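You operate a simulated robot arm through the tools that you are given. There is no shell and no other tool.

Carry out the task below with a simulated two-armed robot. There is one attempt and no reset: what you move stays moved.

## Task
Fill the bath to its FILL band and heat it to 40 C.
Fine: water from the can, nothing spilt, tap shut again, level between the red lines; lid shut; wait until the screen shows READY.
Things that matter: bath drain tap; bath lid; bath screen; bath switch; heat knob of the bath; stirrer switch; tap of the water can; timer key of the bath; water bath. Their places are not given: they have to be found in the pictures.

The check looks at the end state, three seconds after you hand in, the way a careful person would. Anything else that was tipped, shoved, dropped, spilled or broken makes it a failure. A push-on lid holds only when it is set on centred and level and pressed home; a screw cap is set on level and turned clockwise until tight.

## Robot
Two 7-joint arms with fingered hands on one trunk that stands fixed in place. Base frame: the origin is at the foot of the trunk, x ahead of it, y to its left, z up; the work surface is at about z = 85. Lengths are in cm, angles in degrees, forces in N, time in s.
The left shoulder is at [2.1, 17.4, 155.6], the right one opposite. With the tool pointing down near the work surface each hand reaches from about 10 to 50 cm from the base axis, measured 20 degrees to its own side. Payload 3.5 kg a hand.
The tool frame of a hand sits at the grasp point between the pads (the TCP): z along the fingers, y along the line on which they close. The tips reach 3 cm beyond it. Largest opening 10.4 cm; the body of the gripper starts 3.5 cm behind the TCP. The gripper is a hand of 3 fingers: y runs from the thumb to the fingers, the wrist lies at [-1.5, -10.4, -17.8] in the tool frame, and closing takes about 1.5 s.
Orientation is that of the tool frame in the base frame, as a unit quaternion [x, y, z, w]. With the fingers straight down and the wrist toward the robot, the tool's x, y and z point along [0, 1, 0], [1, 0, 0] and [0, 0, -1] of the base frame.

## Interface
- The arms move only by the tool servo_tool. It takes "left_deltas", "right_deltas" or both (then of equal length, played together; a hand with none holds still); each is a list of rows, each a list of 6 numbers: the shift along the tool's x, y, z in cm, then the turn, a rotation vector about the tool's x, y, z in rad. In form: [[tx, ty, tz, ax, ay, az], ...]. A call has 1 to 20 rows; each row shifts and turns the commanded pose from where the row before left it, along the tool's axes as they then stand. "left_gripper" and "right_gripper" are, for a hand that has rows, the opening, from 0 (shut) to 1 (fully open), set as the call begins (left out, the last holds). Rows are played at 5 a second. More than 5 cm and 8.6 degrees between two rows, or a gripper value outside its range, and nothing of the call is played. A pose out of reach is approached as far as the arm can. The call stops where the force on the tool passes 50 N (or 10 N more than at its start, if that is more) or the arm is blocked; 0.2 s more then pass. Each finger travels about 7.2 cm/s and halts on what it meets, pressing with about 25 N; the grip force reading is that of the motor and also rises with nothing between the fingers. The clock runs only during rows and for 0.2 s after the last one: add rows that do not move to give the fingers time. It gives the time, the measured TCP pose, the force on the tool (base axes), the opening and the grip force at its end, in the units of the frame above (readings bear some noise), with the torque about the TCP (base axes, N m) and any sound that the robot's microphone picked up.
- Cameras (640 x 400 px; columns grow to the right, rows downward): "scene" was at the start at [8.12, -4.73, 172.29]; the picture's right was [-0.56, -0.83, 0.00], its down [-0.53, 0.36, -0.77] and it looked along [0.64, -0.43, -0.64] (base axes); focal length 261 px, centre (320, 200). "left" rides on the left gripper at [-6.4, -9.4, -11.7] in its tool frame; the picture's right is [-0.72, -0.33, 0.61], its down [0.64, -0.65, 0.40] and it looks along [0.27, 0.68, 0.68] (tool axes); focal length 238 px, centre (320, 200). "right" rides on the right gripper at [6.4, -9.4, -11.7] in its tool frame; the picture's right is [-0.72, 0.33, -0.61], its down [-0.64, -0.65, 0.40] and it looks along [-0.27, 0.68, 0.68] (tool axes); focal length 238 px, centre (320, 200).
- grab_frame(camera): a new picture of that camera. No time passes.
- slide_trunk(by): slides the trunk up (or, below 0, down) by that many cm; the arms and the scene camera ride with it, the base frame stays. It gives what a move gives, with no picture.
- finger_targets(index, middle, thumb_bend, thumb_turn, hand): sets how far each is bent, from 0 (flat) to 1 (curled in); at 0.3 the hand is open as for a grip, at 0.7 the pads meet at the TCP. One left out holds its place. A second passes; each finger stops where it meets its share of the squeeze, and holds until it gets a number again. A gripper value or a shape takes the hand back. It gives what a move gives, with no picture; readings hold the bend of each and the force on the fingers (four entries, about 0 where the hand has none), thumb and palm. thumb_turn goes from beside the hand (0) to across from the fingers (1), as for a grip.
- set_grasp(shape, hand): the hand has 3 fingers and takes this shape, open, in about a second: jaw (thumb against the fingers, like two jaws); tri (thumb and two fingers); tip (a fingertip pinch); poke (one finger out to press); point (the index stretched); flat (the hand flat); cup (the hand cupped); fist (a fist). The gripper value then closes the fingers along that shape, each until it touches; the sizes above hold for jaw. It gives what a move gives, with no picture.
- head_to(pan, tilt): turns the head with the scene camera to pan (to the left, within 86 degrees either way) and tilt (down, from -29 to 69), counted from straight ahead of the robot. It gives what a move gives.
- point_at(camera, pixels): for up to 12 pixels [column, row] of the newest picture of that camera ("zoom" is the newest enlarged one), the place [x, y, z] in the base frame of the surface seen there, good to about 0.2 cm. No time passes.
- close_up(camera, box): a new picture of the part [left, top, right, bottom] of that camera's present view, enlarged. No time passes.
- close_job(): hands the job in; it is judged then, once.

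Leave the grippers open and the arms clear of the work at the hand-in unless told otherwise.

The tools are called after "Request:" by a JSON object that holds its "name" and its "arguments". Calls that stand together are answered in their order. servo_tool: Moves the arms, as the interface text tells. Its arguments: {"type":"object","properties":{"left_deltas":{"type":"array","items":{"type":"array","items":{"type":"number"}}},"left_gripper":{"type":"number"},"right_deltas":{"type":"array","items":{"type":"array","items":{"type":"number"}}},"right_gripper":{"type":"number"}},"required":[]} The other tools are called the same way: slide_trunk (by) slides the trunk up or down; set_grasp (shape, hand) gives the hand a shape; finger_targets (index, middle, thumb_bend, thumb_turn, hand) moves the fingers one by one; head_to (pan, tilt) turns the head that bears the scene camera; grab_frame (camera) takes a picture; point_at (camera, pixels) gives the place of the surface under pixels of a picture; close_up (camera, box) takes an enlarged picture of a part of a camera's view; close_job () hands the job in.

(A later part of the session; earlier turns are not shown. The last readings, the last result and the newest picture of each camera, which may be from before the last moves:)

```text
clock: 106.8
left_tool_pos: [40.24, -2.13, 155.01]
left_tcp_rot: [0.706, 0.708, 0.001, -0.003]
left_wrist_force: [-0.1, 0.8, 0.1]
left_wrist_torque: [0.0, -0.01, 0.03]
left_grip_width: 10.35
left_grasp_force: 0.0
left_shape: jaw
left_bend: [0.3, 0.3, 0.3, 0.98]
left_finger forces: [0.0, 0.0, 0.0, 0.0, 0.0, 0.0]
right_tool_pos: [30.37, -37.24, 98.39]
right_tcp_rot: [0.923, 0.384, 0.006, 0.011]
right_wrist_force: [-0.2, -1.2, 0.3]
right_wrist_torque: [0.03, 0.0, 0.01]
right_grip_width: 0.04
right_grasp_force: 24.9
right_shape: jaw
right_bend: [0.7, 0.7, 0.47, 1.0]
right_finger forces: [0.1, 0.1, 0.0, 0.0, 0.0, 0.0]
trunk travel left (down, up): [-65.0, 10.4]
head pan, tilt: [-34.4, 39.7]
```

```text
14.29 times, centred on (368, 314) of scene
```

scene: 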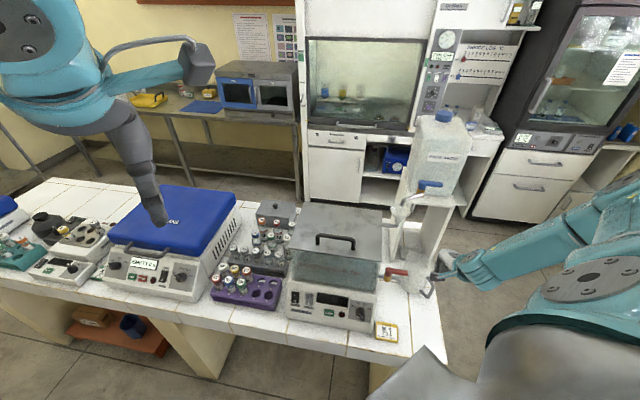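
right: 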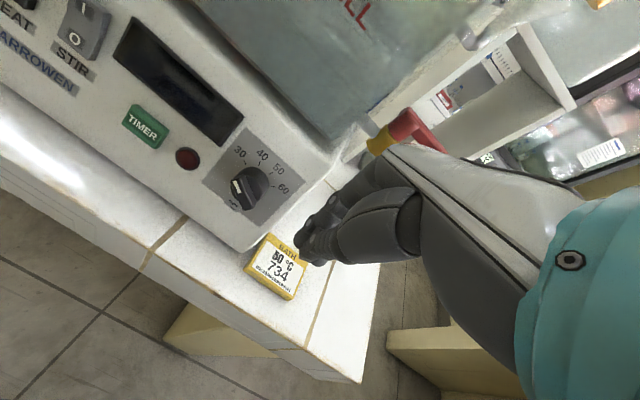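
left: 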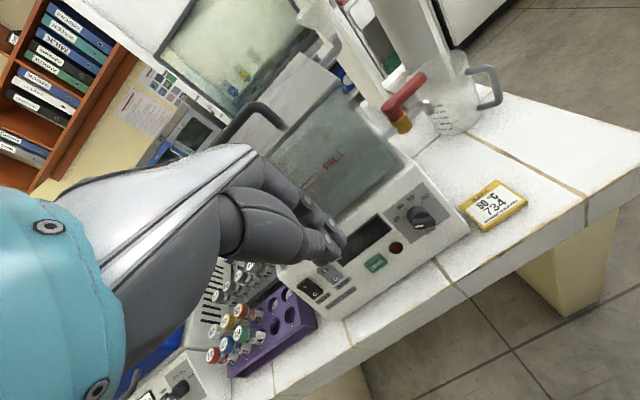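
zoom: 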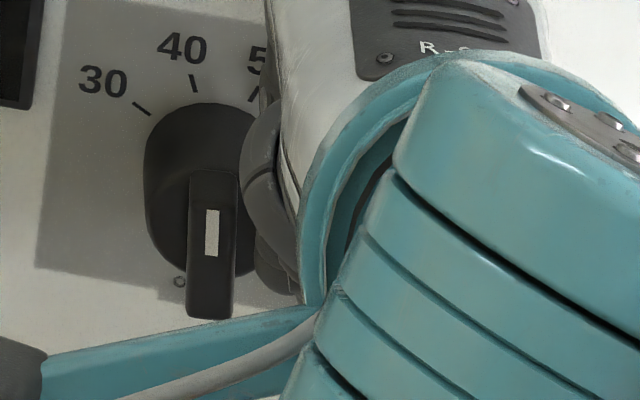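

No contact yet. Two more 0.15 cm steps.

Request:
{"name": "servo_tool", "arguments": {"right_deltas": [[0.15, 0, 0, 0, 0, 0], [0.1, 0, 0, 0, 0, 0]]}}

Request:
{"name": "close_up", "arguments": {"camera": "scene", "box": [352, 300, 384, 328]}}

Request:
{"name": "close_up", "arguments": {"camera": "right", "box": [240, 140, 360, 260]}}

```text
clock: 107.4
left_tool_pos: [40.24, -2.04, 155.17]
left_tcp_rot: [0.706, 0.708, 0.0, -0.003]
left_wrist_force: [-0.1, 0.4, 0.0]
left_wrist_torque: [0.03, 0.01, 0.03]
left_grip_width: 10.36
left_grasp_force: 0.1
left_shape: jaw
left_bend: [0.3, 0.3, 0.3, 0.98]
left_finger forces: [0.1, 0.1, 0.0, 0.1, 0.0, 0.0]
right_tool_pos: [30.64, -36.99, 98.36]
right_tcp_rot: [0.923, 0.384, 0.007, 0.011]
right_wrist_force: [-0.6, 0.6, -0.7]
right_wrist_torque: [0.02, 0.03, 0.02]
right_grip_width: 0.01
right_grasp_force: 25.1
right_shape: jaw
right_bend: [0.7, 0.7, 0.47, 1.0]
right_finger forces: [0.1, 0.1, 0.0, 0.0, 0.0, 0.1]
trunk travel left (down, up): [-65.0, 10.4]
head pan, tilt: [-34.4, 39.7]
```

```text
14.29 times, centred on (368, 314) of scene
```

zoom: 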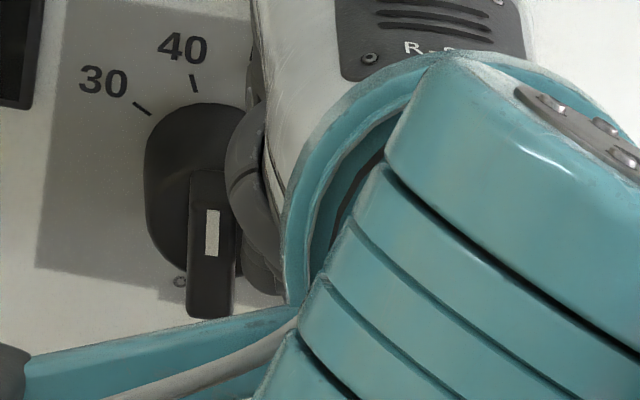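

```text
3.33 times, centred on (300, 200) of right
```

zoom: 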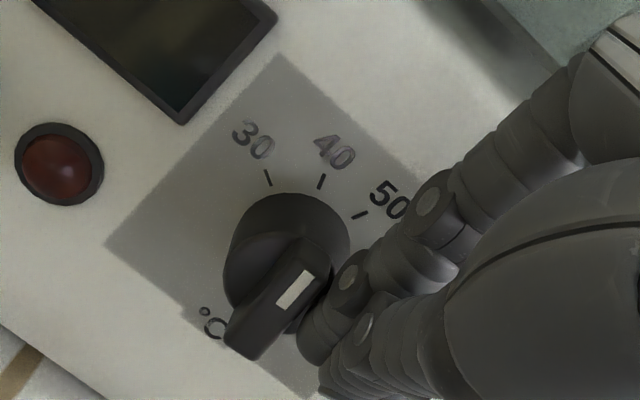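

Nearly touching. I'll continue in 0.12 cm steps.

Request:
{"name": "servo_tool", "arguments": {"right_deltas": [[0.12, 0, 0, 0, 0, 0], [0.12, 0, 0, 0, 0, 0]]}}

Request:
{"name": "close_up", "arguments": {"camera": "right", "box": [240, 140, 360, 260]}}

Request:
{"name": "close_up", "arguments": {"camera": "scene", "box": [352, 300, 384, 328]}}

```text
clock: 108.0
left_tool_pos: [40.16, -2.05, 155.1]
left_tcp_rot: [0.706, 0.708, 0.0, -0.002]
left_wrist_force: [0.1, 0.5, -1.0]
left_wrist_torque: [0.01, -0.01, 0.01]
left_grip_width: 10.35
left_grasp_force: 0.0
left_shape: jaw
left_bend: [0.3, 0.3, 0.3, 0.98]
left_finger forces: [0.1, 0.0, 0.0, 0.0, 0.0, 0.0]
right_tool_pos: [30.8, -36.86, 98.4]
right_tcp_rot: [0.923, 0.383, 0.007, 0.011]
right_wrist_force: [-0.5, -0.2, 0.6]
right_wrist_torque: [0.0, 0.01, 0.0]
right_grip_width: 0.02
right_grasp_force: 24.8
right_shape: jaw
right_bend: [0.7, 0.7, 0.47, 1.0]
right_finger forces: [0.0, 0.1, 0.0, 0.0, 0.0, 0.0]
trunk travel left (down, up): [-65.0, 10.4]
head pan, tilt: [-34.4, 39.7]
```

```text
3.33 times, centred on (300, 200) of right
```

zoom: 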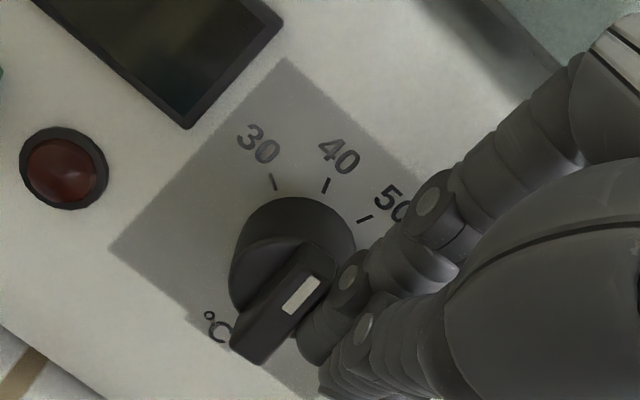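

```text
14.29 times, centred on (368, 314) of scene
```

zoom: 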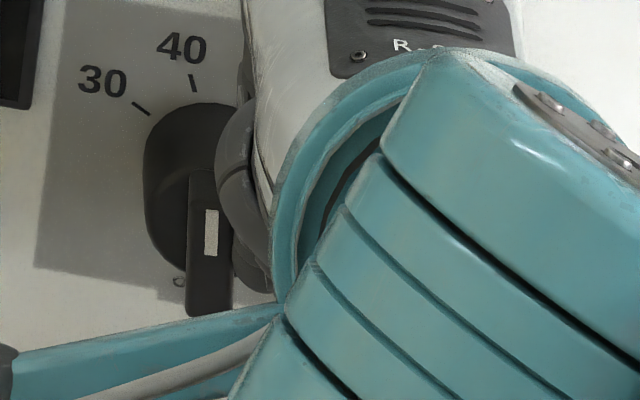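

Still no contact force. Two more small steps.

Request:
{"name": "servo_tool", "arguments": {"right_deltas": [[0.12, 0, 0, 0, 0, 0], [0.12, 0, 0, 0, 0, 0]]}}

Request:
{"name": "close_up", "arguments": {"camera": "right", "box": [240, 140, 360, 260]}}

Request:
{"name": "close_up", "arguments": {"camera": "scene", "box": [352, 300, 384, 328]}}

```text
clock: 108.6
left_tool_pos: [40.08, -2.24, 155.16]
left_tcp_rot: [0.707, 0.708, 0.0, -0.002]
left_wrist_force: [1.5, -0.6, 0.0]
left_wrist_torque: [0.02, -0.02, 0.03]
left_grip_width: 10.35
left_grasp_force: 0.0
left_shape: jaw
left_bend: [0.3, 0.3, 0.3, 0.98]
left_finger forces: [0.0, 0.1, 0.1, 0.1, 0.0, 0.0]
right_tool_pos: [30.89, -36.79, 98.36]
right_tcp_rot: [0.924, 0.383, 0.005, 0.01]
right_wrist_force: [-4.2, -3.9, 2.7]
right_wrist_torque: [-0.09, 0.11, -0.03]
right_grip_width: 0.0
right_grasp_force: 24.9
right_shape: jaw
right_bend: [0.7, 0.7, 0.47, 1.0]
right_finger forces: [0.0, 0.0, 0.0, 0.0, 0.0, 0.1]
trunk travel left (down, up): [-65.0, 10.4]
head pan, tilt: [-34.4, 39.7]
```

```text
3.33 times, centred on (300, 200) of right
```

zoom: 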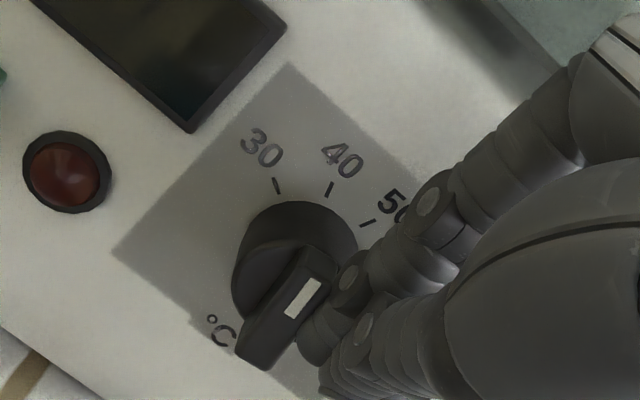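

```text
14.29 times, centred on (368, 314) of scene
```

zoom: 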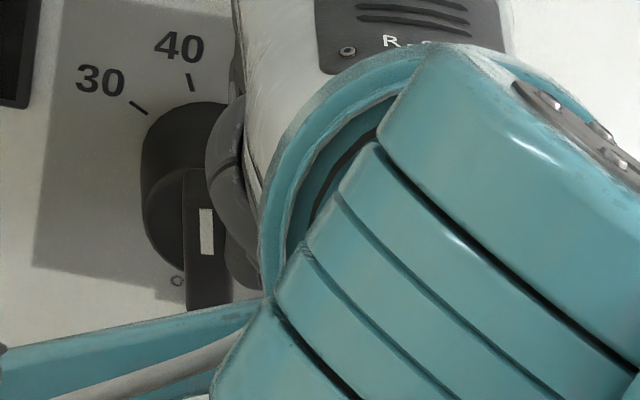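

Contact (5.7 N). Continue with small steps, checking each time.

Request:
{"name": "servo_tool", "arguments": {"right_deltas": [[0.12, 0, 0, 0, 0, 0], [0.08, 0, 0, 0, 0, 0]]}}

Request:
{"name": "close_up", "arguments": {"camera": "right", "box": [240, 140, 360, 260]}}

Request:
{"name": "close_up", "arguments": {"camera": "scene", "box": [352, 300, 384, 328]}}

```text
clock: 109.2
left_tool_pos: [40.1, -2.28, 155.01]
left_tcp_rot: [0.707, 0.708, 0.0, -0.004]
left_wrist_force: [0.8, -0.4, 0.6]
left_wrist_torque: [-0.01, 0.01, 0.01]
left_grip_width: 10.39
left_grasp_force: 0.1
left_shape: jaw
left_bend: [0.3, 0.3, 0.3, 0.98]
left_finger forces: [0.1, 0.0, 0.1, 0.1, 0.0, 0.1]
right_tool_pos: [30.89, -36.83, 98.37]
right_tcp_rot: [0.924, 0.382, 0.004, 0.011]
right_wrist_force: [-9.2, -9.9, 0.1]
right_wrist_torque: [-0.3, 0.24, -0.09]
right_grip_width: 0.0
right_grasp_force: 25.1
right_shape: jaw
right_bend: [0.7, 0.7, 0.47, 1.0]
right_finger forces: [0.0, 0.0, 0.0, 0.0, 0.0, 0.0]
trunk travel left (down, up): [-65.0, 10.4]
head pan, tilt: [-34.4, 39.7]
```

```text
3.33 times, centred on (300, 200) of right
```

zoom: 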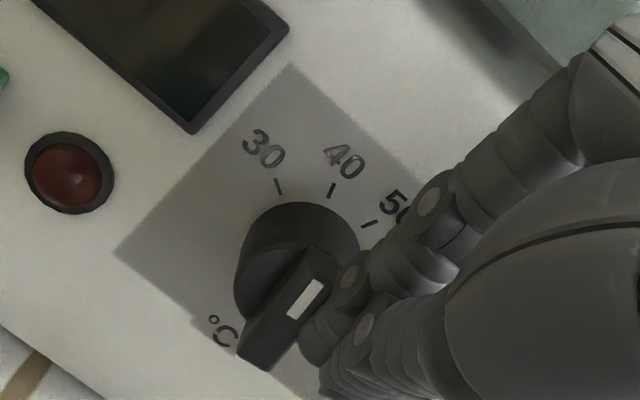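

```text
14.29 times, centred on (368, 314) of scene
```

zoom: 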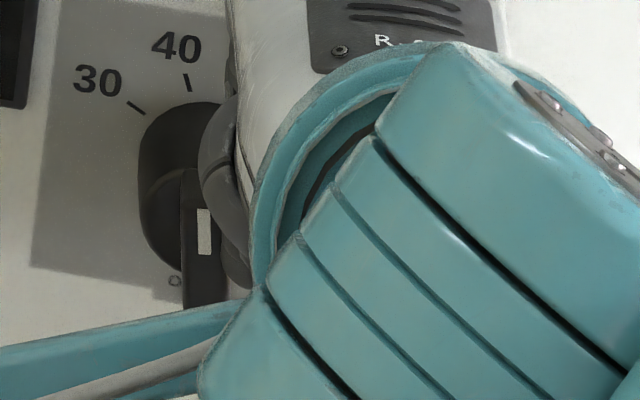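

13 N but no turning: the contact is too near the knob's centre. I'll back off slightly, raise the finger 0.45 cm for more leverage and push again.

Request:
{"name": "servo_tool", "arguments": {"right_deltas": [[-0.5, 0, 0, 0, 0, 0], [0, 0.1, -0.45, 0, 0, 0], [0.35, 0, 0, 0, 0, 0], [0.15, 0, 0, 0, 0, 0]]}}

Request:
{"name": "close_up", "arguments": {"camera": "right", "box": [240, 140, 360, 260]}}

```text
clock: 110.2
left_tool_pos: [40.1, -2.22, 155.17]
left_tcp_rot: [0.706, 0.708, 0.0, -0.003]
left_wrist_force: [-0.5, 1.1, 0.1]
left_wrist_torque: [0.0, -0.01, 0.0]
left_grip_width: 10.37
left_grasp_force: 0.0
left_shape: jaw
left_bend: [0.3, 0.3, 0.3, 0.98]
left_finger forces: [0.1, 0.0, 0.0, 0.1, 0.0, 0.0]
right_tool_pos: [31.19, -36.83, 98.96]
right_tcp_rot: [0.924, 0.383, 0.007, 0.011]
right_wrist_force: [-7.6, -7.7, 8.4]
right_wrist_torque: [-0.22, 0.09, -0.05]
right_grip_width: 0.0
right_grasp_force: 25.4
right_shape: jaw
right_bend: [0.7, 0.7, 0.47, 1.0]
right_finger forces: [0.0, 0.0, 0.0, 0.0, 0.1, 0.1]
trunk travel left (down, up): [-65.0, 10.4]
head pan, tilt: [-34.4, 39.7]
```

```text
3.33 times, centred on (300, 200) of right
```

zoom: 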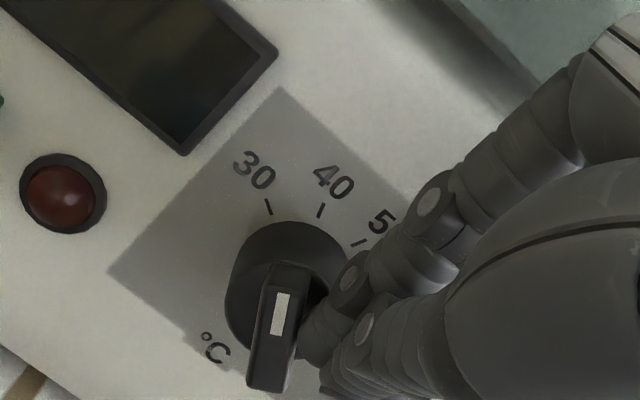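

It turned. I'll back off and read the angle again.

Request:
{"name": "servo_tool", "arguments": {"right_deltas": [[-0.8, 0, 0, 0, 0, 0], [-1.5, 0, 0, 0, 0, 0], [-1.5, 0, 0, 0, 0, 0]]}}

Request:
{"name": "close_up", "arguments": {"camera": "scene", "box": [345, 290, 395, 335]}}

Request:
{"name": "close_up", "arguments": {"camera": "right", "box": [220, 120, 350, 230]}}

```text
clock: 111.0
left_tool_pos: [40.29, -2.24, 155.18]
left_tcp_rot: [0.706, 0.708, -0.001, -0.002]
left_wrist_force: [-0.6, -0.4, 0.6]
left_wrist_torque: [0.02, -0.02, -0.05]
left_grip_width: 10.35
left_grasp_force: 0.1
left_shape: jaw
left_bend: [0.3, 0.3, 0.3, 0.98]
left_finger forces: [0.0, 0.0, 0.1, 0.0, 0.0, 0.1]
right_tool_pos: [28.66, -39.32, 98.79]
right_tcp_rot: [0.923, 0.384, 0.006, 0.011]
right_wrist_force: [-0.2, 0.6, -0.4]
right_wrist_torque: [-0.03, 0.02, 0.0]
right_grip_width: 0.02
right_grasp_force: 25.1
right_shape: jaw
right_bend: [0.7, 0.7, 0.47, 1.0]
right_finger forces: [0.0, 0.1, 0.1, 0.0, 0.1, 0.1]
trunk travel left (down, up): [-65.0, 10.4]
head pan, tilt: [-34.4, 39.7]
```

```text
8.89 times, centred on (370, 312) of scene
```

zoom: 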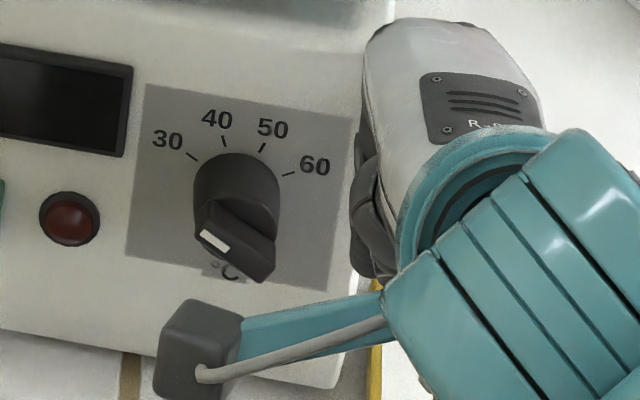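

```text
3.64 times, centred on (285, 175) of right
```

zoom: 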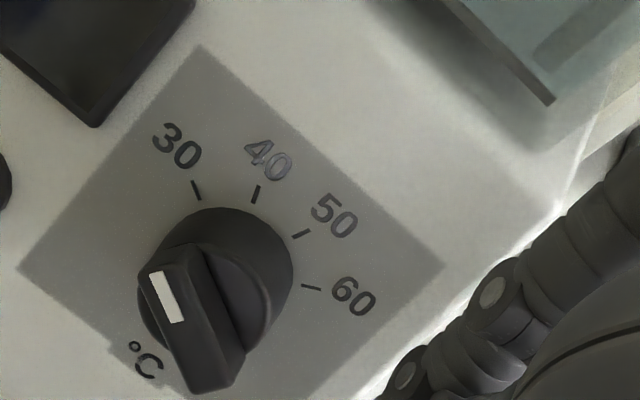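

It went all the way back to about 30. The lesson is that the finger's measured place sets the angle: earlier readings fit "TCP u ≈ 4.41" for 40. I'll go back to the low position on the right side and push again, stopping sooner.

Request:
{"name": "servo_tool", "arguments": {"right_deltas": [[0, -0.7, 1.2, 0, 0, 0], [0, 0, 1.15, 0, 0, 0], [1.0, 0, 0, 0, 0, 0], [0.9, 0, 0, 0, 0, 0]]}}

Request:
{"name": "close_up", "arguments": {"camera": "right", "box": [240, 120, 370, 230]}}

```text
clock: 112.0
left_tool_pos: [40.25, -2.14, 155.03]
left_tcp_rot: [0.707, 0.708, 0.001, -0.002]
left_wrist_force: [-0.7, 0.7, 1.1]
left_wrist_torque: [-0.04, 0.03, -0.01]
left_grip_width: 10.36
left_grasp_force: 0.1
left_shape: jaw
left_bend: [0.3, 0.3, 0.3, 0.98]
left_finger forces: [0.0, 0.0, 0.0, 0.1, 0.0, 0.0]
right_tool_pos: [29.36, -37.55, 96.58]
right_tcp_rot: [0.923, 0.383, 0.006, 0.011]
right_wrist_force: [0.7, -0.1, -0.3]
right_wrist_torque: [-0.02, 0.0, 0.01]
right_grip_width: 0.01
right_grasp_force: 25.2
right_shape: jaw
right_bend: [0.7, 0.7, 0.47, 1.0]
right_finger forces: [0.0, 0.0, 0.0, 0.0, 0.0, 0.1]
trunk travel left (down, up): [-65.0, 10.4]
head pan, tilt: [-34.4, 39.7]
```

```text
3.64 times, centred on (305, 175) of right
```

zoom: 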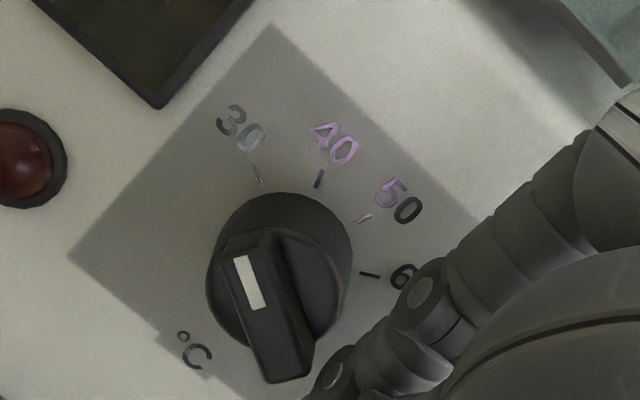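

In this view the 40 tick is tilted about 20° right of vertical, and the bar is now about 16° left. I'll advance to contact and then push in 0.1 cm steps until the bar leans 20° right.

Request:
{"name": "servo_tool", "arguments": {"right_deltas": [[0.4, 0, 0, 0, 0, 0], [0.3, 0, 0, 0, 0, 0], [0.1, 0, 0, 0, 0, 0], [0.1, 0, 0, 0, 0, 0]]}}

Request:
{"name": "close_up", "arguments": {"camera": "right", "box": [240, 120, 370, 230]}}

```text
clock: 113.0
left_tool_pos: [40.11, -2.17, 155.05]
left_tcp_rot: [0.707, 0.707, 0.001, -0.003]
left_wrist_force: [0.4, -0.5, -0.6]
left_wrist_torque: [0.0, 0.0, -0.04]
left_grip_width: 10.38
left_grasp_force: 0.0
left_shape: jaw
left_bend: [0.3, 0.3, 0.3, 0.98]
left_finger forces: [0.0, 0.0, 0.1, 0.0, 0.0, 0.1]
right_tool_pos: [29.78, -37.11, 96.42]
right_tcp_rot: [0.924, 0.383, 0.004, 0.01]
right_wrist_force: [-8.7, -6.2, -1.7]
right_wrist_torque: [-0.08, 0.12, -0.09]
right_grip_width: 0.0
right_grasp_force: 25.3
right_shape: jaw
right_bend: [0.7, 0.7, 0.47, 1.0]
right_finger forces: [0.1, 0.0, 0.0, 0.0, 0.0, 0.0]
trunk travel left (down, up): [-65.0, 10.4]
head pan, tilt: [-34.4, 39.7]
```

```text
3.64 times, centred on (305, 175) of right
```

zoom: 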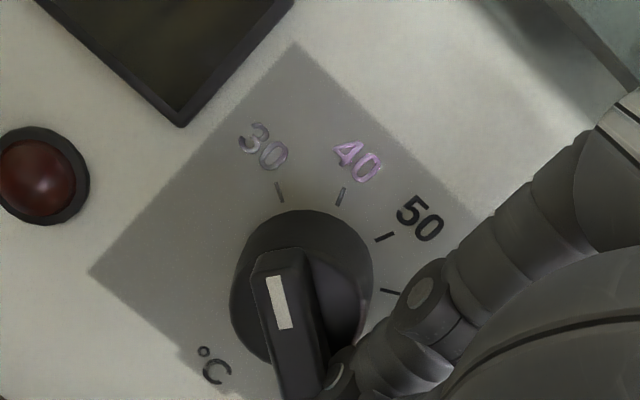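

The push is at 10 N and the bar has just begun to move. Next two 0.1 cm steps.

Request:
{"name": "servo_tool", "arguments": {"right_deltas": [[0.1, 0, 0, 0, 0, 0], [0, 0, 0, 0, 0, 0]]}}

Request:
{"name": "close_up", "arguments": {"camera": "right", "box": [240, 120, 370, 230]}}

Request:
{"name": "servo_tool", "arguments": {"right_deltas": [[0.1, 0, 0, 0, 0, 0], [0, 0, 0, 0, 0, 0]]}}

Request:
{"name": "close_up", "arguments": {"camera": "right", "box": [240, 120, 370, 230]}}

```text
clock: 113.6
left_tool_pos: [40.09, -2.3, 155.09]
left_tcp_rot: [0.707, 0.708, 0.0, -0.003]
left_wrist_force: [-0.4, -0.8, -0.5]
left_wrist_torque: [-0.05, -0.03, -0.02]
left_grip_width: 10.36
left_grasp_force: 0.1
left_shape: jaw
left_bend: [0.3, 0.3, 0.3, 0.98]
left_finger forces: [0.1, 0.0, 0.0, 0.0, 0.0, 0.0]
right_tool_pos: [29.8, -37.03, 96.34]
right_tcp_rot: [0.923, 0.384, 0.005, 0.011]
right_wrist_force: [-10.7, -8.8, -3.1]
right_wrist_torque: [-0.09, 0.14, -0.06]
right_grip_width: 0.03
right_grasp_force: 25.2
right_shape: jaw
right_bend: [0.7, 0.7, 0.47, 1.0]
right_finger forces: [0.0, 0.0, 0.0, 0.0, 0.1, 0.1]
trunk travel left (down, up): [-65.0, 10.4]
head pan, tilt: [-34.4, 39.7]
```

```text
3.64 times, centred on (305, 175) of right
```

zoom: 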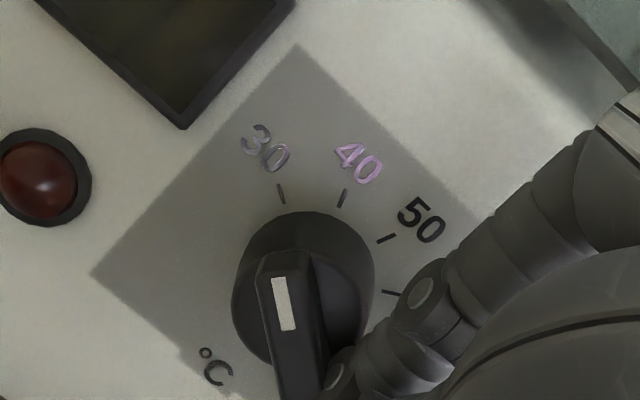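

```text
clock: 114.2
left_tool_pos: [40.15, -2.27, 155.07]
left_tcp_rot: [0.706, 0.708, 0.001, -0.003]
left_wrist_force: [0.0, -0.4, 0.0]
left_wrist_torque: [0.02, 0.0, -0.01]
left_grip_width: 10.36
left_grasp_force: 0.1
left_shape: jaw
left_bend: [0.3, 0.3, 0.3, 0.98]
left_finger forces: [0.1, 0.0, 0.0, 0.0, 0.0, 0.0]
right_tool_pos: [29.85, -37.17, 96.43]
right_tcp_rot: [0.923, 0.385, 0.004, 0.013]
right_wrist_force: [-6.7, -2.9, 0.5]
right_wrist_torque: [-0.04, 0.05, -0.04]
right_grip_width: 0.02
right_grasp_force: 24.8
right_shape: jaw
right_bend: [0.7, 0.7, 0.47, 1.0]
right_finger forces: [0.0, 0.0, 0.1, 0.0, 0.0, 0.0]
trunk travel left (down, up): [-65.0, 10.4]
head pan, tilt: [-34.4, 39.7]
```

```text
3.64 times, centred on (305, 175) of right
```

zoom: 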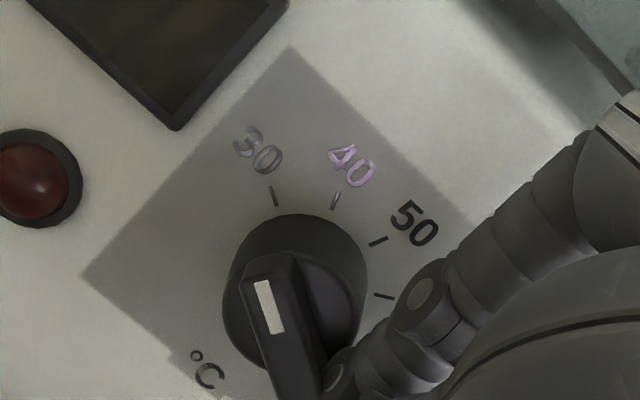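

The bar slid back a little as the finger settled. I'll keep going in small steps, now watching from both cameras.

Request:
{"name": "servo_tool", "arguments": {"right_deltas": [[0.1, 0, 0, 0, 0, 0], [0.1, 0, 0, 0, 0, 0], [0, 0, 0, 0, 0, 0]]}}

Request:
{"name": "close_up", "arguments": {"camera": "right", "box": [240, 130, 370, 240]}}

Request:
{"name": "close_up", "arguments": {"camera": "scene", "box": [345, 290, 395, 335]}}

```text
clock: 115.0
left_tool_pos: [40.08, -2.14, 155.01]
left_tcp_rot: [0.706, 0.708, 0.0, -0.002]
left_wrist_force: [0.4, 0.7, 0.0]
left_wrist_torque: [0.01, 0.0, 0.0]
left_grip_width: 10.36
left_grasp_force: 0.1
left_shape: jaw
left_bend: [0.3, 0.3, 0.3, 0.98]
left_finger forces: [0.0, 0.1, 0.1, 0.0, 0.1, 0.0]
right_tool_pos: [29.73, -38.06, 96.5]
right_tcp_rot: [0.922, 0.387, -0.004, 0.022]
right_wrist_force: [-0.5, -1.0, -0.8]
right_wrist_torque: [-0.01, -0.01, 0.0]
right_grip_width: 0.01
right_grasp_force: 25.3
right_shape: jaw
right_bend: [0.7, 0.7, 0.47, 1.0]
right_finger forces: [0.1, 0.0, 0.0, 0.0, 0.0, 0.0]
trunk travel left (down, up): [-65.0, 10.4]
head pan, tilt: [-34.4, 39.7]
```

```text
3.64 times, centred on (305, 185) of right
```

zoom: 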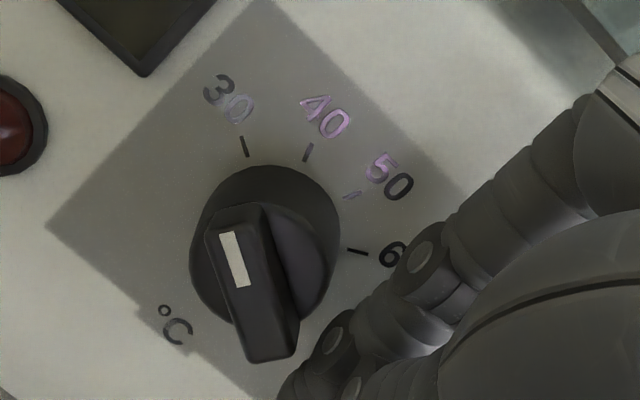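

```text
8.89 times, centred on (370, 312) of scene
```

zoom: 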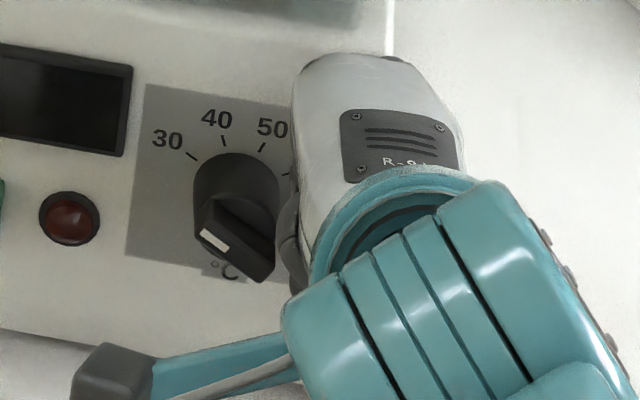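

The hand drifted right by 0.7 cm against my command, and the forearm posture has changed, so the arm is near a joint limit here. I'll look at the whole arm.

Request:
{"name": "grab_frame", "arguments": {"camera": "scene"}}

```text
taken
```

scene: 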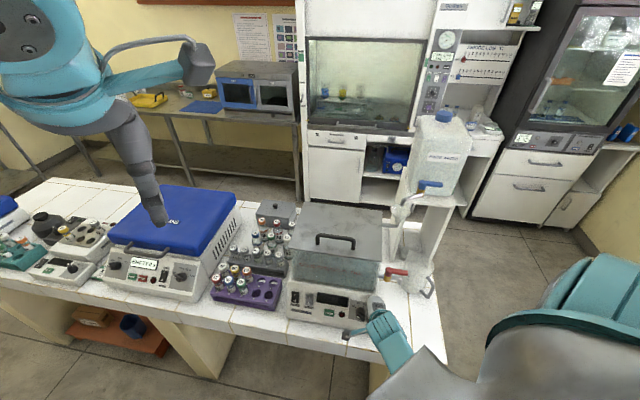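

I'll back the finger off, raise the trunk 9 cm (so the panel sits where the arm works best), and come back down.

Request:
{"name": "servo_tool", "arguments": {"right_deltas": [[-1.5, -0.5, 0, 0, 0, 0], [-1.5, -0.5, 0, 0, 0, 0]]}}

Request:
{"name": "slide_trunk", "arguments": {"by": 9}}

Request:
{"name": "servo_tool", "arguments": {"right_deltas": [[0, 0, 3, 0, 0, 0], [0, 0, 3, 0, 0, 0], [0, 0, 2.5, 0, 0, 0]]}}

Request:
{"name": "close_up", "arguments": {"camera": "scene", "box": [330, 280, 430, 360]}}

Request:
{"name": "grab_frame", "arguments": {"camera": "right"}}

```text
clock: 115.6
left_tool_pos: [40.19, -2.1, 155.14]
left_tcp_rot: [0.706, 0.708, 0.0, -0.003]
left_wrist_force: [-0.2, 0.1, -1.3]
left_wrist_torque: [-0.02, -0.02, 0.01]
left_grip_width: 10.36
left_grasp_force: 0.0
left_shape: jaw
left_bend: [0.3, 0.3, 0.3, 0.98]
left_finger forces: [0.1, 0.1, 0.0, 0.1, 0.0, 0.0]
right_tool_pos: [27.95, -39.42, 97.11]
right_tcp_rot: [0.922, 0.386, 0.006, 0.023]
right_wrist_force: [0.5, 0.3, -0.7]
right_wrist_torque: [0.01, -0.04, 0.0]
right_grip_width: 0.01
right_grasp_force: 25.1
right_shape: jaw
right_bend: [0.7, 0.7, 0.47, 1.0]
right_finger forces: [0.1, 0.1, 0.0, 0.0, 0.0, 0.0]
trunk travel left (down, up): [-65.0, 10.4]
head pan, tilt: [-34.4, 39.7]
```

```text
clock: 116.8
left_tool_pos: [40.25, -2.08, 164.06]
left_tcp_rot: [0.706, 0.708, 0.0, -0.003]
left_wrist_force: [0.6, -0.3, -0.4]
left_wrist_torque: [0.01, -0.01, 0.0]
left_grip_width: 10.37
left_grasp_force: 0.1
left_shape: jaw
left_bend: [0.3, 0.3, 0.3, 0.98]
left_finger forces: [0.1, 0.0, 0.0, 0.0, 0.1, 0.1]
right_tool_pos: [26.93, -44.02, 106.84]
right_tcp_rot: [0.915, 0.398, -0.025, 0.06]
right_wrist_force: [0.1, 0.3, 0.6]
right_wrist_torque: [-0.01, 0.0, 0.02]
right_grip_width: 0.0
right_grasp_force: 25.0
right_shape: jaw
right_bend: [0.7, 0.7, 0.47, 1.0]
right_finger forces: [0.0, 0.1, 0.1, 0.0, 0.0, 0.0]
trunk travel left (down, up): [-74.0, 1.4]
head pan, tilt: [-34.4, 39.7]
```

```text
clock: 117.8
left_tool_pos: [40.21, -2.04, 164.13]
left_tcp_rot: [0.707, 0.707, 0.001, -0.003]
left_wrist_force: [-0.8, -0.5, -0.4]
left_wrist_torque: [-0.04, 0.0, -0.02]
left_grip_width: 10.36
left_grasp_force: 0.0
left_shape: jaw
left_bend: [0.3, 0.3, 0.3, 0.98]
left_finger forces: [0.1, 0.1, 0.1, 0.1, 0.1, 0.0]
right_tool_pos: [27.01, -42.59, 97.71]
right_tcp_rot: [0.921, 0.387, -0.012, 0.038]
right_wrist_force: [-0.8, -0.5, -0.5]
right_wrist_torque: [0.0, 0.03, 0.02]
right_grip_width: 0.0
right_grasp_force: 25.2
right_shape: jaw
right_bend: [0.7, 0.7, 0.47, 1.0]
right_finger forces: [0.1, 0.0, 0.0, 0.0, 0.0, 0.0]
trunk travel left (down, up): [-74.0, 1.4]
head pan, tilt: [-34.4, 39.7]
stopped in row 3 (right hand): the arm was blocked; the commanded pose is now the measured one
```

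```text
5.00 times, centred on (380, 320) of scene
```

zoom: 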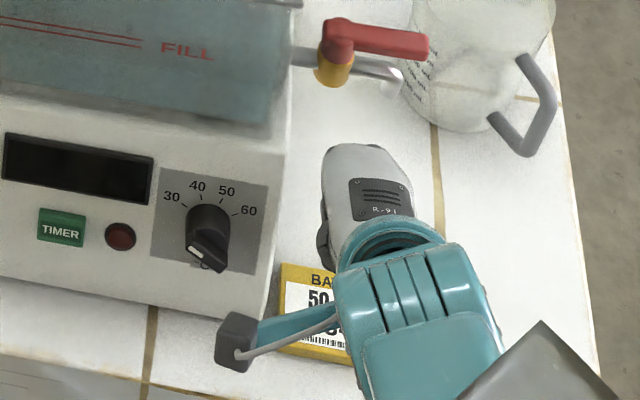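

```text
taken
```

right: 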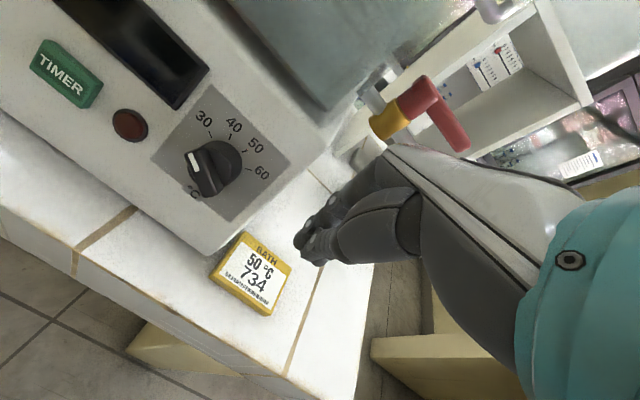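

"Arm blocked" with no hand force means a link (elbow or forearm) touches something. I'll lift the hand up and away to let the arm take a better posture.

Request:
{"name": "servo_tool", "arguments": {"right_deltas": [[-1, -0.5, -3, 0, 0, 0], [-2, -0.5, -4, 0, 0, 0], [-3, 1, -3, 0, 0, 0], [-3, 2, -3, 0, 0, 0]]}}

Request:
{"name": "grab_frame", "arguments": {"camera": "scene"}}

```text
clock: 118.8
left_tool_pos: [40.16, -2.29, 164.15]
left_tcp_rot: [0.706, 0.708, 0.001, -0.003]
left_wrist_force: [-0.3, 0.1, 0.4]
left_wrist_torque: [0.02, 0.01, -0.01]
left_grip_width: 10.36
left_grasp_force: 0.0
left_shape: jaw
left_bend: [0.3, 0.3, 0.3, 0.98]
left_finger forces: [0.0, 0.0, 0.0, 0.1, 0.1, 0.1]
right_tool_pos: [21.72, -48.93, 111.13]
right_tcp_rot: [0.922, 0.386, -0.011, 0.036]
right_wrist_force: [0.4, -1.5, -0.1]
right_wrist_torque: [0.04, 0.01, 0.01]
right_grip_width: 0.02
right_grasp_force: 25.1
right_shape: jaw
right_bend: [0.7, 0.7, 0.47, 1.0]
right_finger forces: [0.0, 0.0, 0.1, 0.1, 0.0, 0.0]
trunk travel left (down, up): [-74.0, 1.4]
head pan, tilt: [-34.4, 39.7]
```

```text
taken
```

scene: 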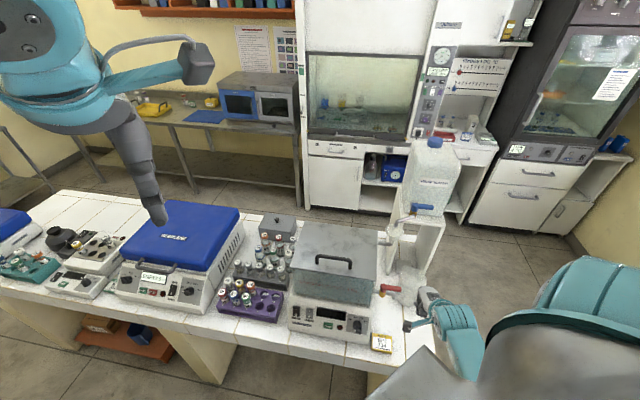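

I'll turn the head to look at the right arm's elbow and forearm.

Request:
{"name": "head_to", "arguments": {"pan": -75, "tilt": 50}}

Request:
{"name": "grab_frame", "arguments": {"camera": "scene"}}

```text
clock: 119.9
left_tool_pos: [40.24, -2.09, 164.05]
left_tcp_rot: [0.706, 0.708, 0.0, -0.003]
left_wrist_force: [0.2, -0.2, 0.3]
left_wrist_torque: [0.02, 0.01, -0.03]
left_grip_width: 10.35
left_grasp_force: 0.0
left_shape: jaw
left_bend: [0.3, 0.3, 0.3, 0.98]
left_finger forces: [0.0, 0.0, 0.0, 0.0, 0.0, 0.0]
right_tool_pos: [21.91, -48.92, 111.14]
right_tcp_rot: [0.922, 0.385, -0.011, 0.037]
right_wrist_force: [0.6, -0.7, -0.6]
right_wrist_torque: [0.0, 0.01, -0.01]
right_grip_width: 0.0
right_grasp_force: 24.9
right_shape: jaw
right_bend: [0.7, 0.7, 0.47, 1.0]
right_finger forces: [0.0, 0.0, 0.1, 0.0, 0.1, 0.0]
trunk travel left (down, up): [-74.0, 1.4]
head pan, tilt: [-75.0, 50.0]
```

```text
taken
```

scene: 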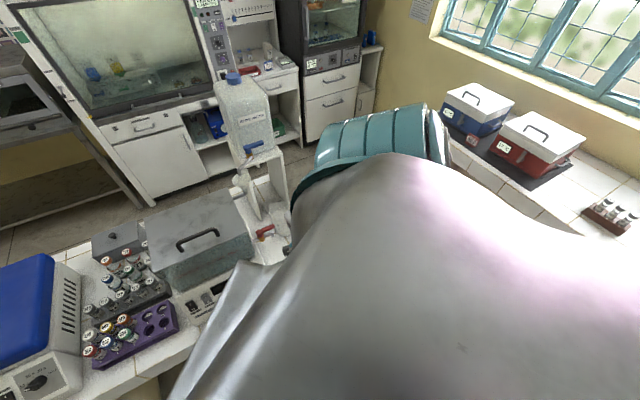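

The view is blocked by the robot's own shoulder. I'll restore the head and trunk, then turn the hand's yaw by 90° the other way so the wrist and elbow sit farther out to the right.

Request:
{"name": "head_to", "arguments": {"pan": -34.4, "tilt": 39.7}}

Request:
{"name": "servo_tool", "arguments": {"right_deltas": [[0, 0, 0, 0, 0, -0.131], [0, 0, 0, 0, 0, -0.131], [0, 0, 0, 0, 0, -0.131], [0, 0, 0, 0, 0, -0.131], [0, 0, 0, 0, 0, -0.131], [0, 0, 0, 0, 0, -0.131], [0, 0, 0, 0, 0, -0.131], [0, 0, 0, 0, 0, -0.131], [0, 0, 0, 0, 0, -0.131], [0, 0, 0, 0, 0, -0.131], [0, 0, 0, 0, 0, -0.131], [0, 0, 0, 0, 0, -0.131]]}}

Request:
{"name": "grab_frame", "arguments": {"camera": "scene"}}

```text
clock: 121.0
left_tool_pos: [40.29, -2.1, 164.06]
left_tcp_rot: [0.707, 0.708, 0.0, -0.003]
left_wrist_force: [0.0, 0.3, 0.4]
left_wrist_torque: [-0.01, 0.0, 0.0]
left_grip_width: 10.36
left_grasp_force: 0.1
left_shape: jaw
left_bend: [0.3, 0.3, 0.3, 0.98]
left_finger forces: [0.0, 0.0, 0.0, 0.0, 0.0, 0.0]
right_tool_pos: [21.92, -48.94, 111.26]
right_tcp_rot: [0.922, 0.385, -0.011, 0.037]
right_wrist_force: [-0.6, 0.3, 0.3]
right_wrist_torque: [-0.01, -0.03, 0.0]
right_grip_width: 0.02
right_grasp_force: 24.9
right_shape: jaw
right_bend: [0.7, 0.7, 0.47, 1.0]
right_finger forces: [0.1, 0.0, 0.1, 0.0, 0.0, 0.1]
trunk travel left (down, up): [-74.0, 1.4]
head pan, tilt: [-34.4, 39.7]
```

```text
clock: 123.5
left_tool_pos: [40.17, -2.08, 164.09]
left_tcp_rot: [0.706, 0.708, -0.001, -0.004]
left_wrist_force: [-0.5, 0.2, -0.3]
left_wrist_torque: [-0.01, -0.01, 0.0]
left_grip_width: 10.36
left_grasp_force: 0.0
left_shape: jaw
left_bend: [0.3, 0.3, 0.3, 0.98]
left_finger forces: [0.1, 0.0, 0.0, 0.0, 0.0, 0.1]
right_tool_pos: [22.0, -49.05, 111.04]
right_tcp_rot: [0.378, 0.925, -0.033, 0.017]
right_wrist_force: [-1.0, -0.9, -0.4]
right_wrist_torque: [0.01, -0.03, 0.02]
right_grip_width: 0.0
right_grasp_force: 25.5
right_shape: jaw
right_bend: [0.7, 0.7, 0.47, 1.0]
right_finger forces: [0.0, 0.1, 0.1, 0.0, 0.1, 0.0]
trunk travel left (down, up): [-74.0, 1.4]
head pan, tilt: [-34.4, 39.7]
```

```text
taken
```

scene: 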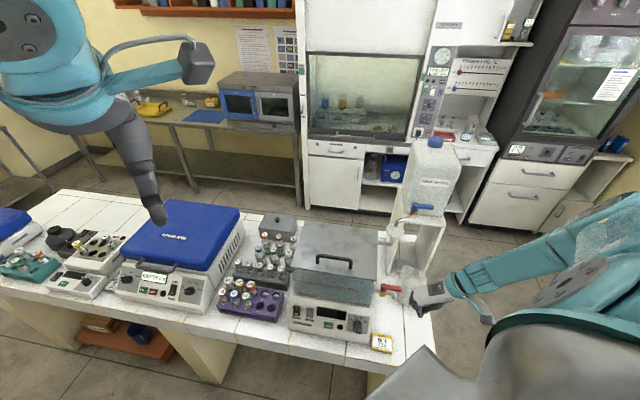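

The arm now sits well out to the right. I'll lower the trunk back by 9 cm, level the tool, and move in front of the knob's right side.

Request:
{"name": "slide_trunk", "arguments": {"by": -9}}

Request:
{"name": "servo_tool", "arguments": {"right_deltas": [[0, 0, 0, -0.048, 0.056, 0], [2.5, 3.0, 0, 0, 0, 0], [2.5, 3.0, 0, 0, 0, 0]]}}

Request:
{"name": "grab_frame", "arguments": {"camera": "right"}}

Request:
{"name": "close_up", "arguments": {"camera": "scene", "box": [300, 240, 460, 360]}}

```text
clock: 124.8
left_tool_pos: [40.14, -2.15, 155.2]
left_tcp_rot: [0.706, 0.708, 0.0, -0.003]
left_wrist_force: [-0.3, -0.2, -0.5]
left_wrist_torque: [0.02, -0.05, 0.02]
left_grip_width: 10.35
left_grasp_force: 0.0
left_shape: jaw
left_bend: [0.3, 0.3, 0.3, 0.98]
left_finger forces: [0.0, 0.0, 0.0, 0.1, 0.1, 0.0]
right_tool_pos: [21.88, -49.06, 102.14]
right_tcp_rot: [0.378, 0.925, -0.034, 0.019]
right_wrist_force: [0.5, -0.4, 0.5]
right_wrist_torque: [0.0, -0.03, 0.02]
right_grip_width: 0.0
right_grasp_force: 25.0
right_shape: jaw
right_bend: [0.7, 0.7, 0.47, 1.0]
right_finger forces: [0.0, 0.0, 0.0, 0.1, 0.0, 0.1]
trunk travel left (down, up): [-65.0, 10.4]
head pan, tilt: [-34.4, 39.7]
```

```text
clock: 125.6
left_tool_pos: [40.26, -2.21, 155.2]
left_tcp_rot: [0.706, 0.708, 0.0, -0.002]
left_wrist_force: [-0.2, -0.2, 0.5]
left_wrist_torque: [-0.02, 0.0, -0.01]
left_grip_width: 10.37
left_grasp_force: 0.1
left_shape: jaw
left_bend: [0.3, 0.3, 0.3, 0.98]
left_finger forces: [0.0, 0.0, 0.1, 0.0, 0.0, 0.0]
right_tool_pos: [22.55, -41.18, 101.89]
right_tcp_rot: [0.378, 0.926, -0.002, 0.001]
right_wrist_force: [-0.6, 0.1, 0.6]
right_wrist_torque: [-0.02, 0.04, 0.0]
right_grip_width: 0.0
right_grasp_force: 25.4
right_shape: jaw
right_bend: [0.7, 0.7, 0.47, 1.0]
right_finger forces: [0.0, 0.1, 0.0, 0.0, 0.0, 0.0]
trunk travel left (down, up): [-65.0, 10.4]
head pan, tilt: [-34.4, 39.7]
```

```text
taken
```

right: 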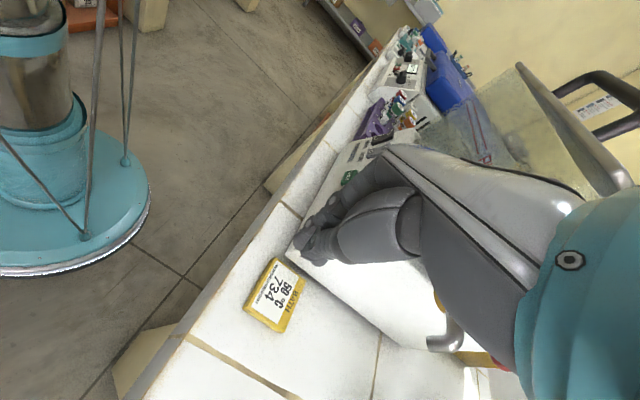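

```text
3.33 times, centred on (380, 300) of scene
```

zoom: 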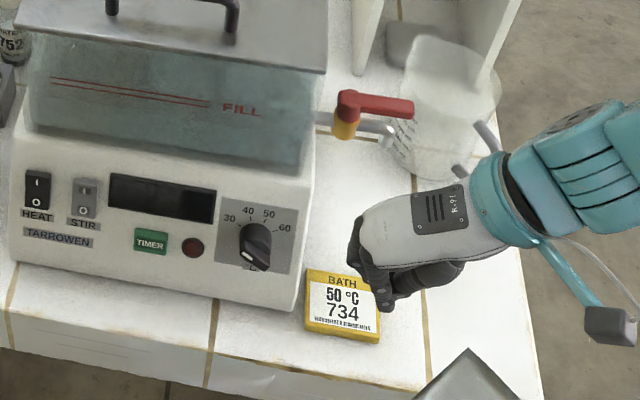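

The posture is good and the scene camera now sees the knob freely. I'll move the closed hand above the knob's right half.

Request:
{"name": "servo_tool", "arguments": {"right_deltas": [[-0.7, 3.0, 0.5, 0, 0, 0], [-0.7, 3.0, 0.5, 0, 0, 0], [-0.6, 2.4, 0.4, 0, 0, 0]]}}

Request:
{"name": "close_up", "arguments": {"camera": "scene", "box": [340, 280, 400, 335]}}

Request:
{"name": "point_at", "arguments": {"camera": "zoom", "pixels": [[320, 200], [330, 230], [350, 250], [300, 180], [340, 200], [360, 280], [280, 260], [250, 240]]}}

Request:
{"name": "close_up", "arguments": {"camera": "right", "box": [220, 130, 400, 280]}}

```text
clock: 126.4
left_tool_pos: [40.34, -2.2, 155.07]
left_tcp_rot: [0.706, 0.708, 0.0, -0.003]
left_wrist_force: [1.1, 0.4, -0.2]
left_wrist_torque: [0.01, 0.01, 0.03]
left_grip_width: 10.37
left_grasp_force: 0.0
left_shape: jaw
left_bend: [0.3, 0.3, 0.3, 0.98]
left_finger forces: [0.0, 0.0, 0.0, 0.0, 0.1, 0.0]
right_tool_pos: [29.81, -36.65, 100.33]
right_tcp_rot: [0.378, 0.926, -0.002, 0.002]
right_wrist_force: [0.3, 0.2, 0.7]
right_wrist_torque: [0.0, 0.01, 0.01]
right_grip_width: 0.0
right_grasp_force: 25.0
right_shape: jaw
right_bend: [0.7, 0.7, 0.47, 1.0]
right_finger forces: [0.0, 0.0, 0.1, 0.0, 0.0, 0.0]
trunk travel left (down, up): [-65.0, 10.4]
head pan, tilt: [-34.4, 39.7]
```

```text
7.27 times, centred on (370, 308) of scene
```

zoom: 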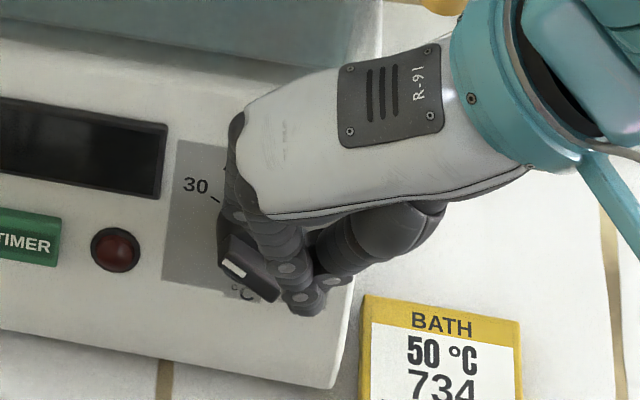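

```text
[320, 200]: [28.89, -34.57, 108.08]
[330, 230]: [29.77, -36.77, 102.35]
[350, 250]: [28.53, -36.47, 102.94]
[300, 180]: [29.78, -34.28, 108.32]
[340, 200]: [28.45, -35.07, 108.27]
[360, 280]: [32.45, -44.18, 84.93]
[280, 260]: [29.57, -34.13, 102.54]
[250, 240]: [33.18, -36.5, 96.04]
```

```text
2.67 times, centred on (310, 205) of right
```

zoom: 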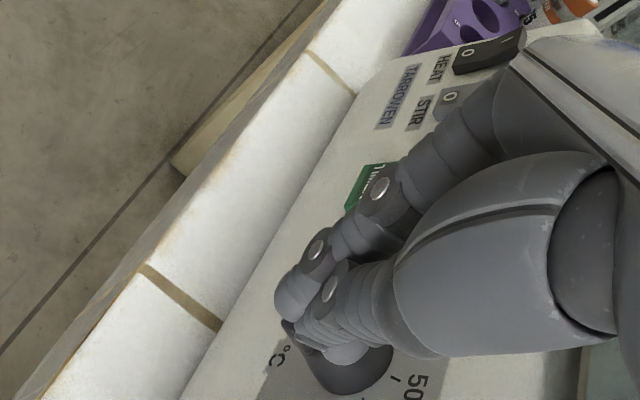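

I'll measure the fingertips in this orientation from the right camera.

Request:
{"name": "point_at", "arguments": {"camera": "zoom", "pixels": [[283, 290], [278, 310], [300, 330], [320, 345], [350, 355], [290, 275], [330, 375], [355, 380], [270, 340], [315, 285]]}}

Request:
{"name": "close_up", "arguments": {"camera": "right", "box": [300, 220, 400, 300]}}

```text
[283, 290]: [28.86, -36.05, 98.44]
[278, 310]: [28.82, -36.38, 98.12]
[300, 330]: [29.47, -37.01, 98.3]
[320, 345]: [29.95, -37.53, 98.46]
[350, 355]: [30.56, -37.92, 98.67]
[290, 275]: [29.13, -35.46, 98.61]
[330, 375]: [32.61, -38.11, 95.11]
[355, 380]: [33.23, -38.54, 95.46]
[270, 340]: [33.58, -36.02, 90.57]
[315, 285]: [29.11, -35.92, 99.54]
```

```text
5.00 times, centred on (350, 260) of right
```

zoom: 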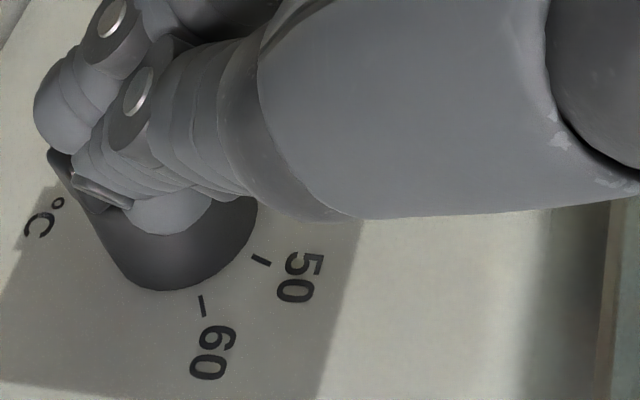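

The middle fingertip is 2 cm to the right of the knob's centre and 2.3 cm above the bar. I'll shift left 1 cm and lower 1.8 cm to just above the bar's right end.

Request:
{"name": "servo_tool", "arguments": {"right_deltas": [[0, 1.0, 0, 0, 0, 0], [0, 0, 0.9, 0, 0, 0], [0, 0, 0.9, 0, 0, 0]]}}

Request:
{"name": "close_up", "arguments": {"camera": "scene", "box": [345, 290, 395, 335]}}

Request:
{"name": "close_up", "arguments": {"camera": "right", "box": [260, 200, 380, 310]}}

```text
clock: 127.2
left_tool_pos: [40.19, -2.21, 155.02]
left_tcp_rot: [0.707, 0.707, 0.001, -0.002]
left_wrist_force: [0.5, -0.4, -0.7]
left_wrist_torque: [0.03, 0.0, 0.01]
left_grip_width: 10.38
left_grasp_force: 0.0
left_shape: jaw
left_bend: [0.3, 0.3, 0.3, 0.98]
left_finger forces: [0.0, 0.0, 0.0, 0.0, 0.0, 0.1]
right_tool_pos: [30.52, -36.1, 98.87]
right_tcp_rot: [0.377, 0.926, -0.002, 0.002]
right_wrist_force: [0.2, 0.1, 0.1]
right_wrist_torque: [0.0, -0.01, -0.01]
right_grip_width: 0.0
right_grasp_force: 24.9
right_shape: jaw
right_bend: [0.7, 0.7, 0.47, 1.0]
right_finger forces: [0.0, 0.1, 0.1, 0.1, 0.0, 0.0]
trunk travel left (down, up): [-65.0, 10.4]
head pan, tilt: [-34.4, 39.7]
```

```text
8.89 times, centred on (370, 312) of scene
```

zoom: 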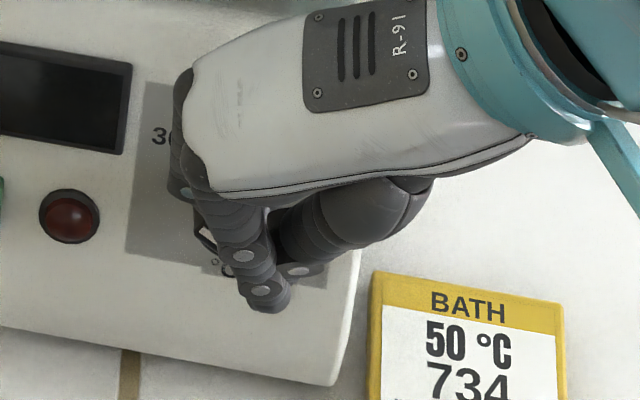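

```text
3.64 times, centred on (320, 255) of right
```

zoom: 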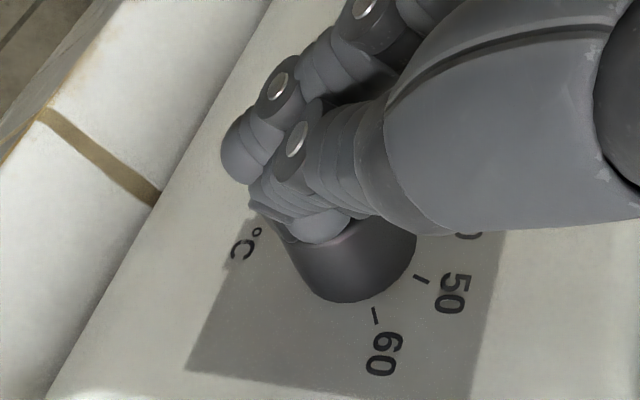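

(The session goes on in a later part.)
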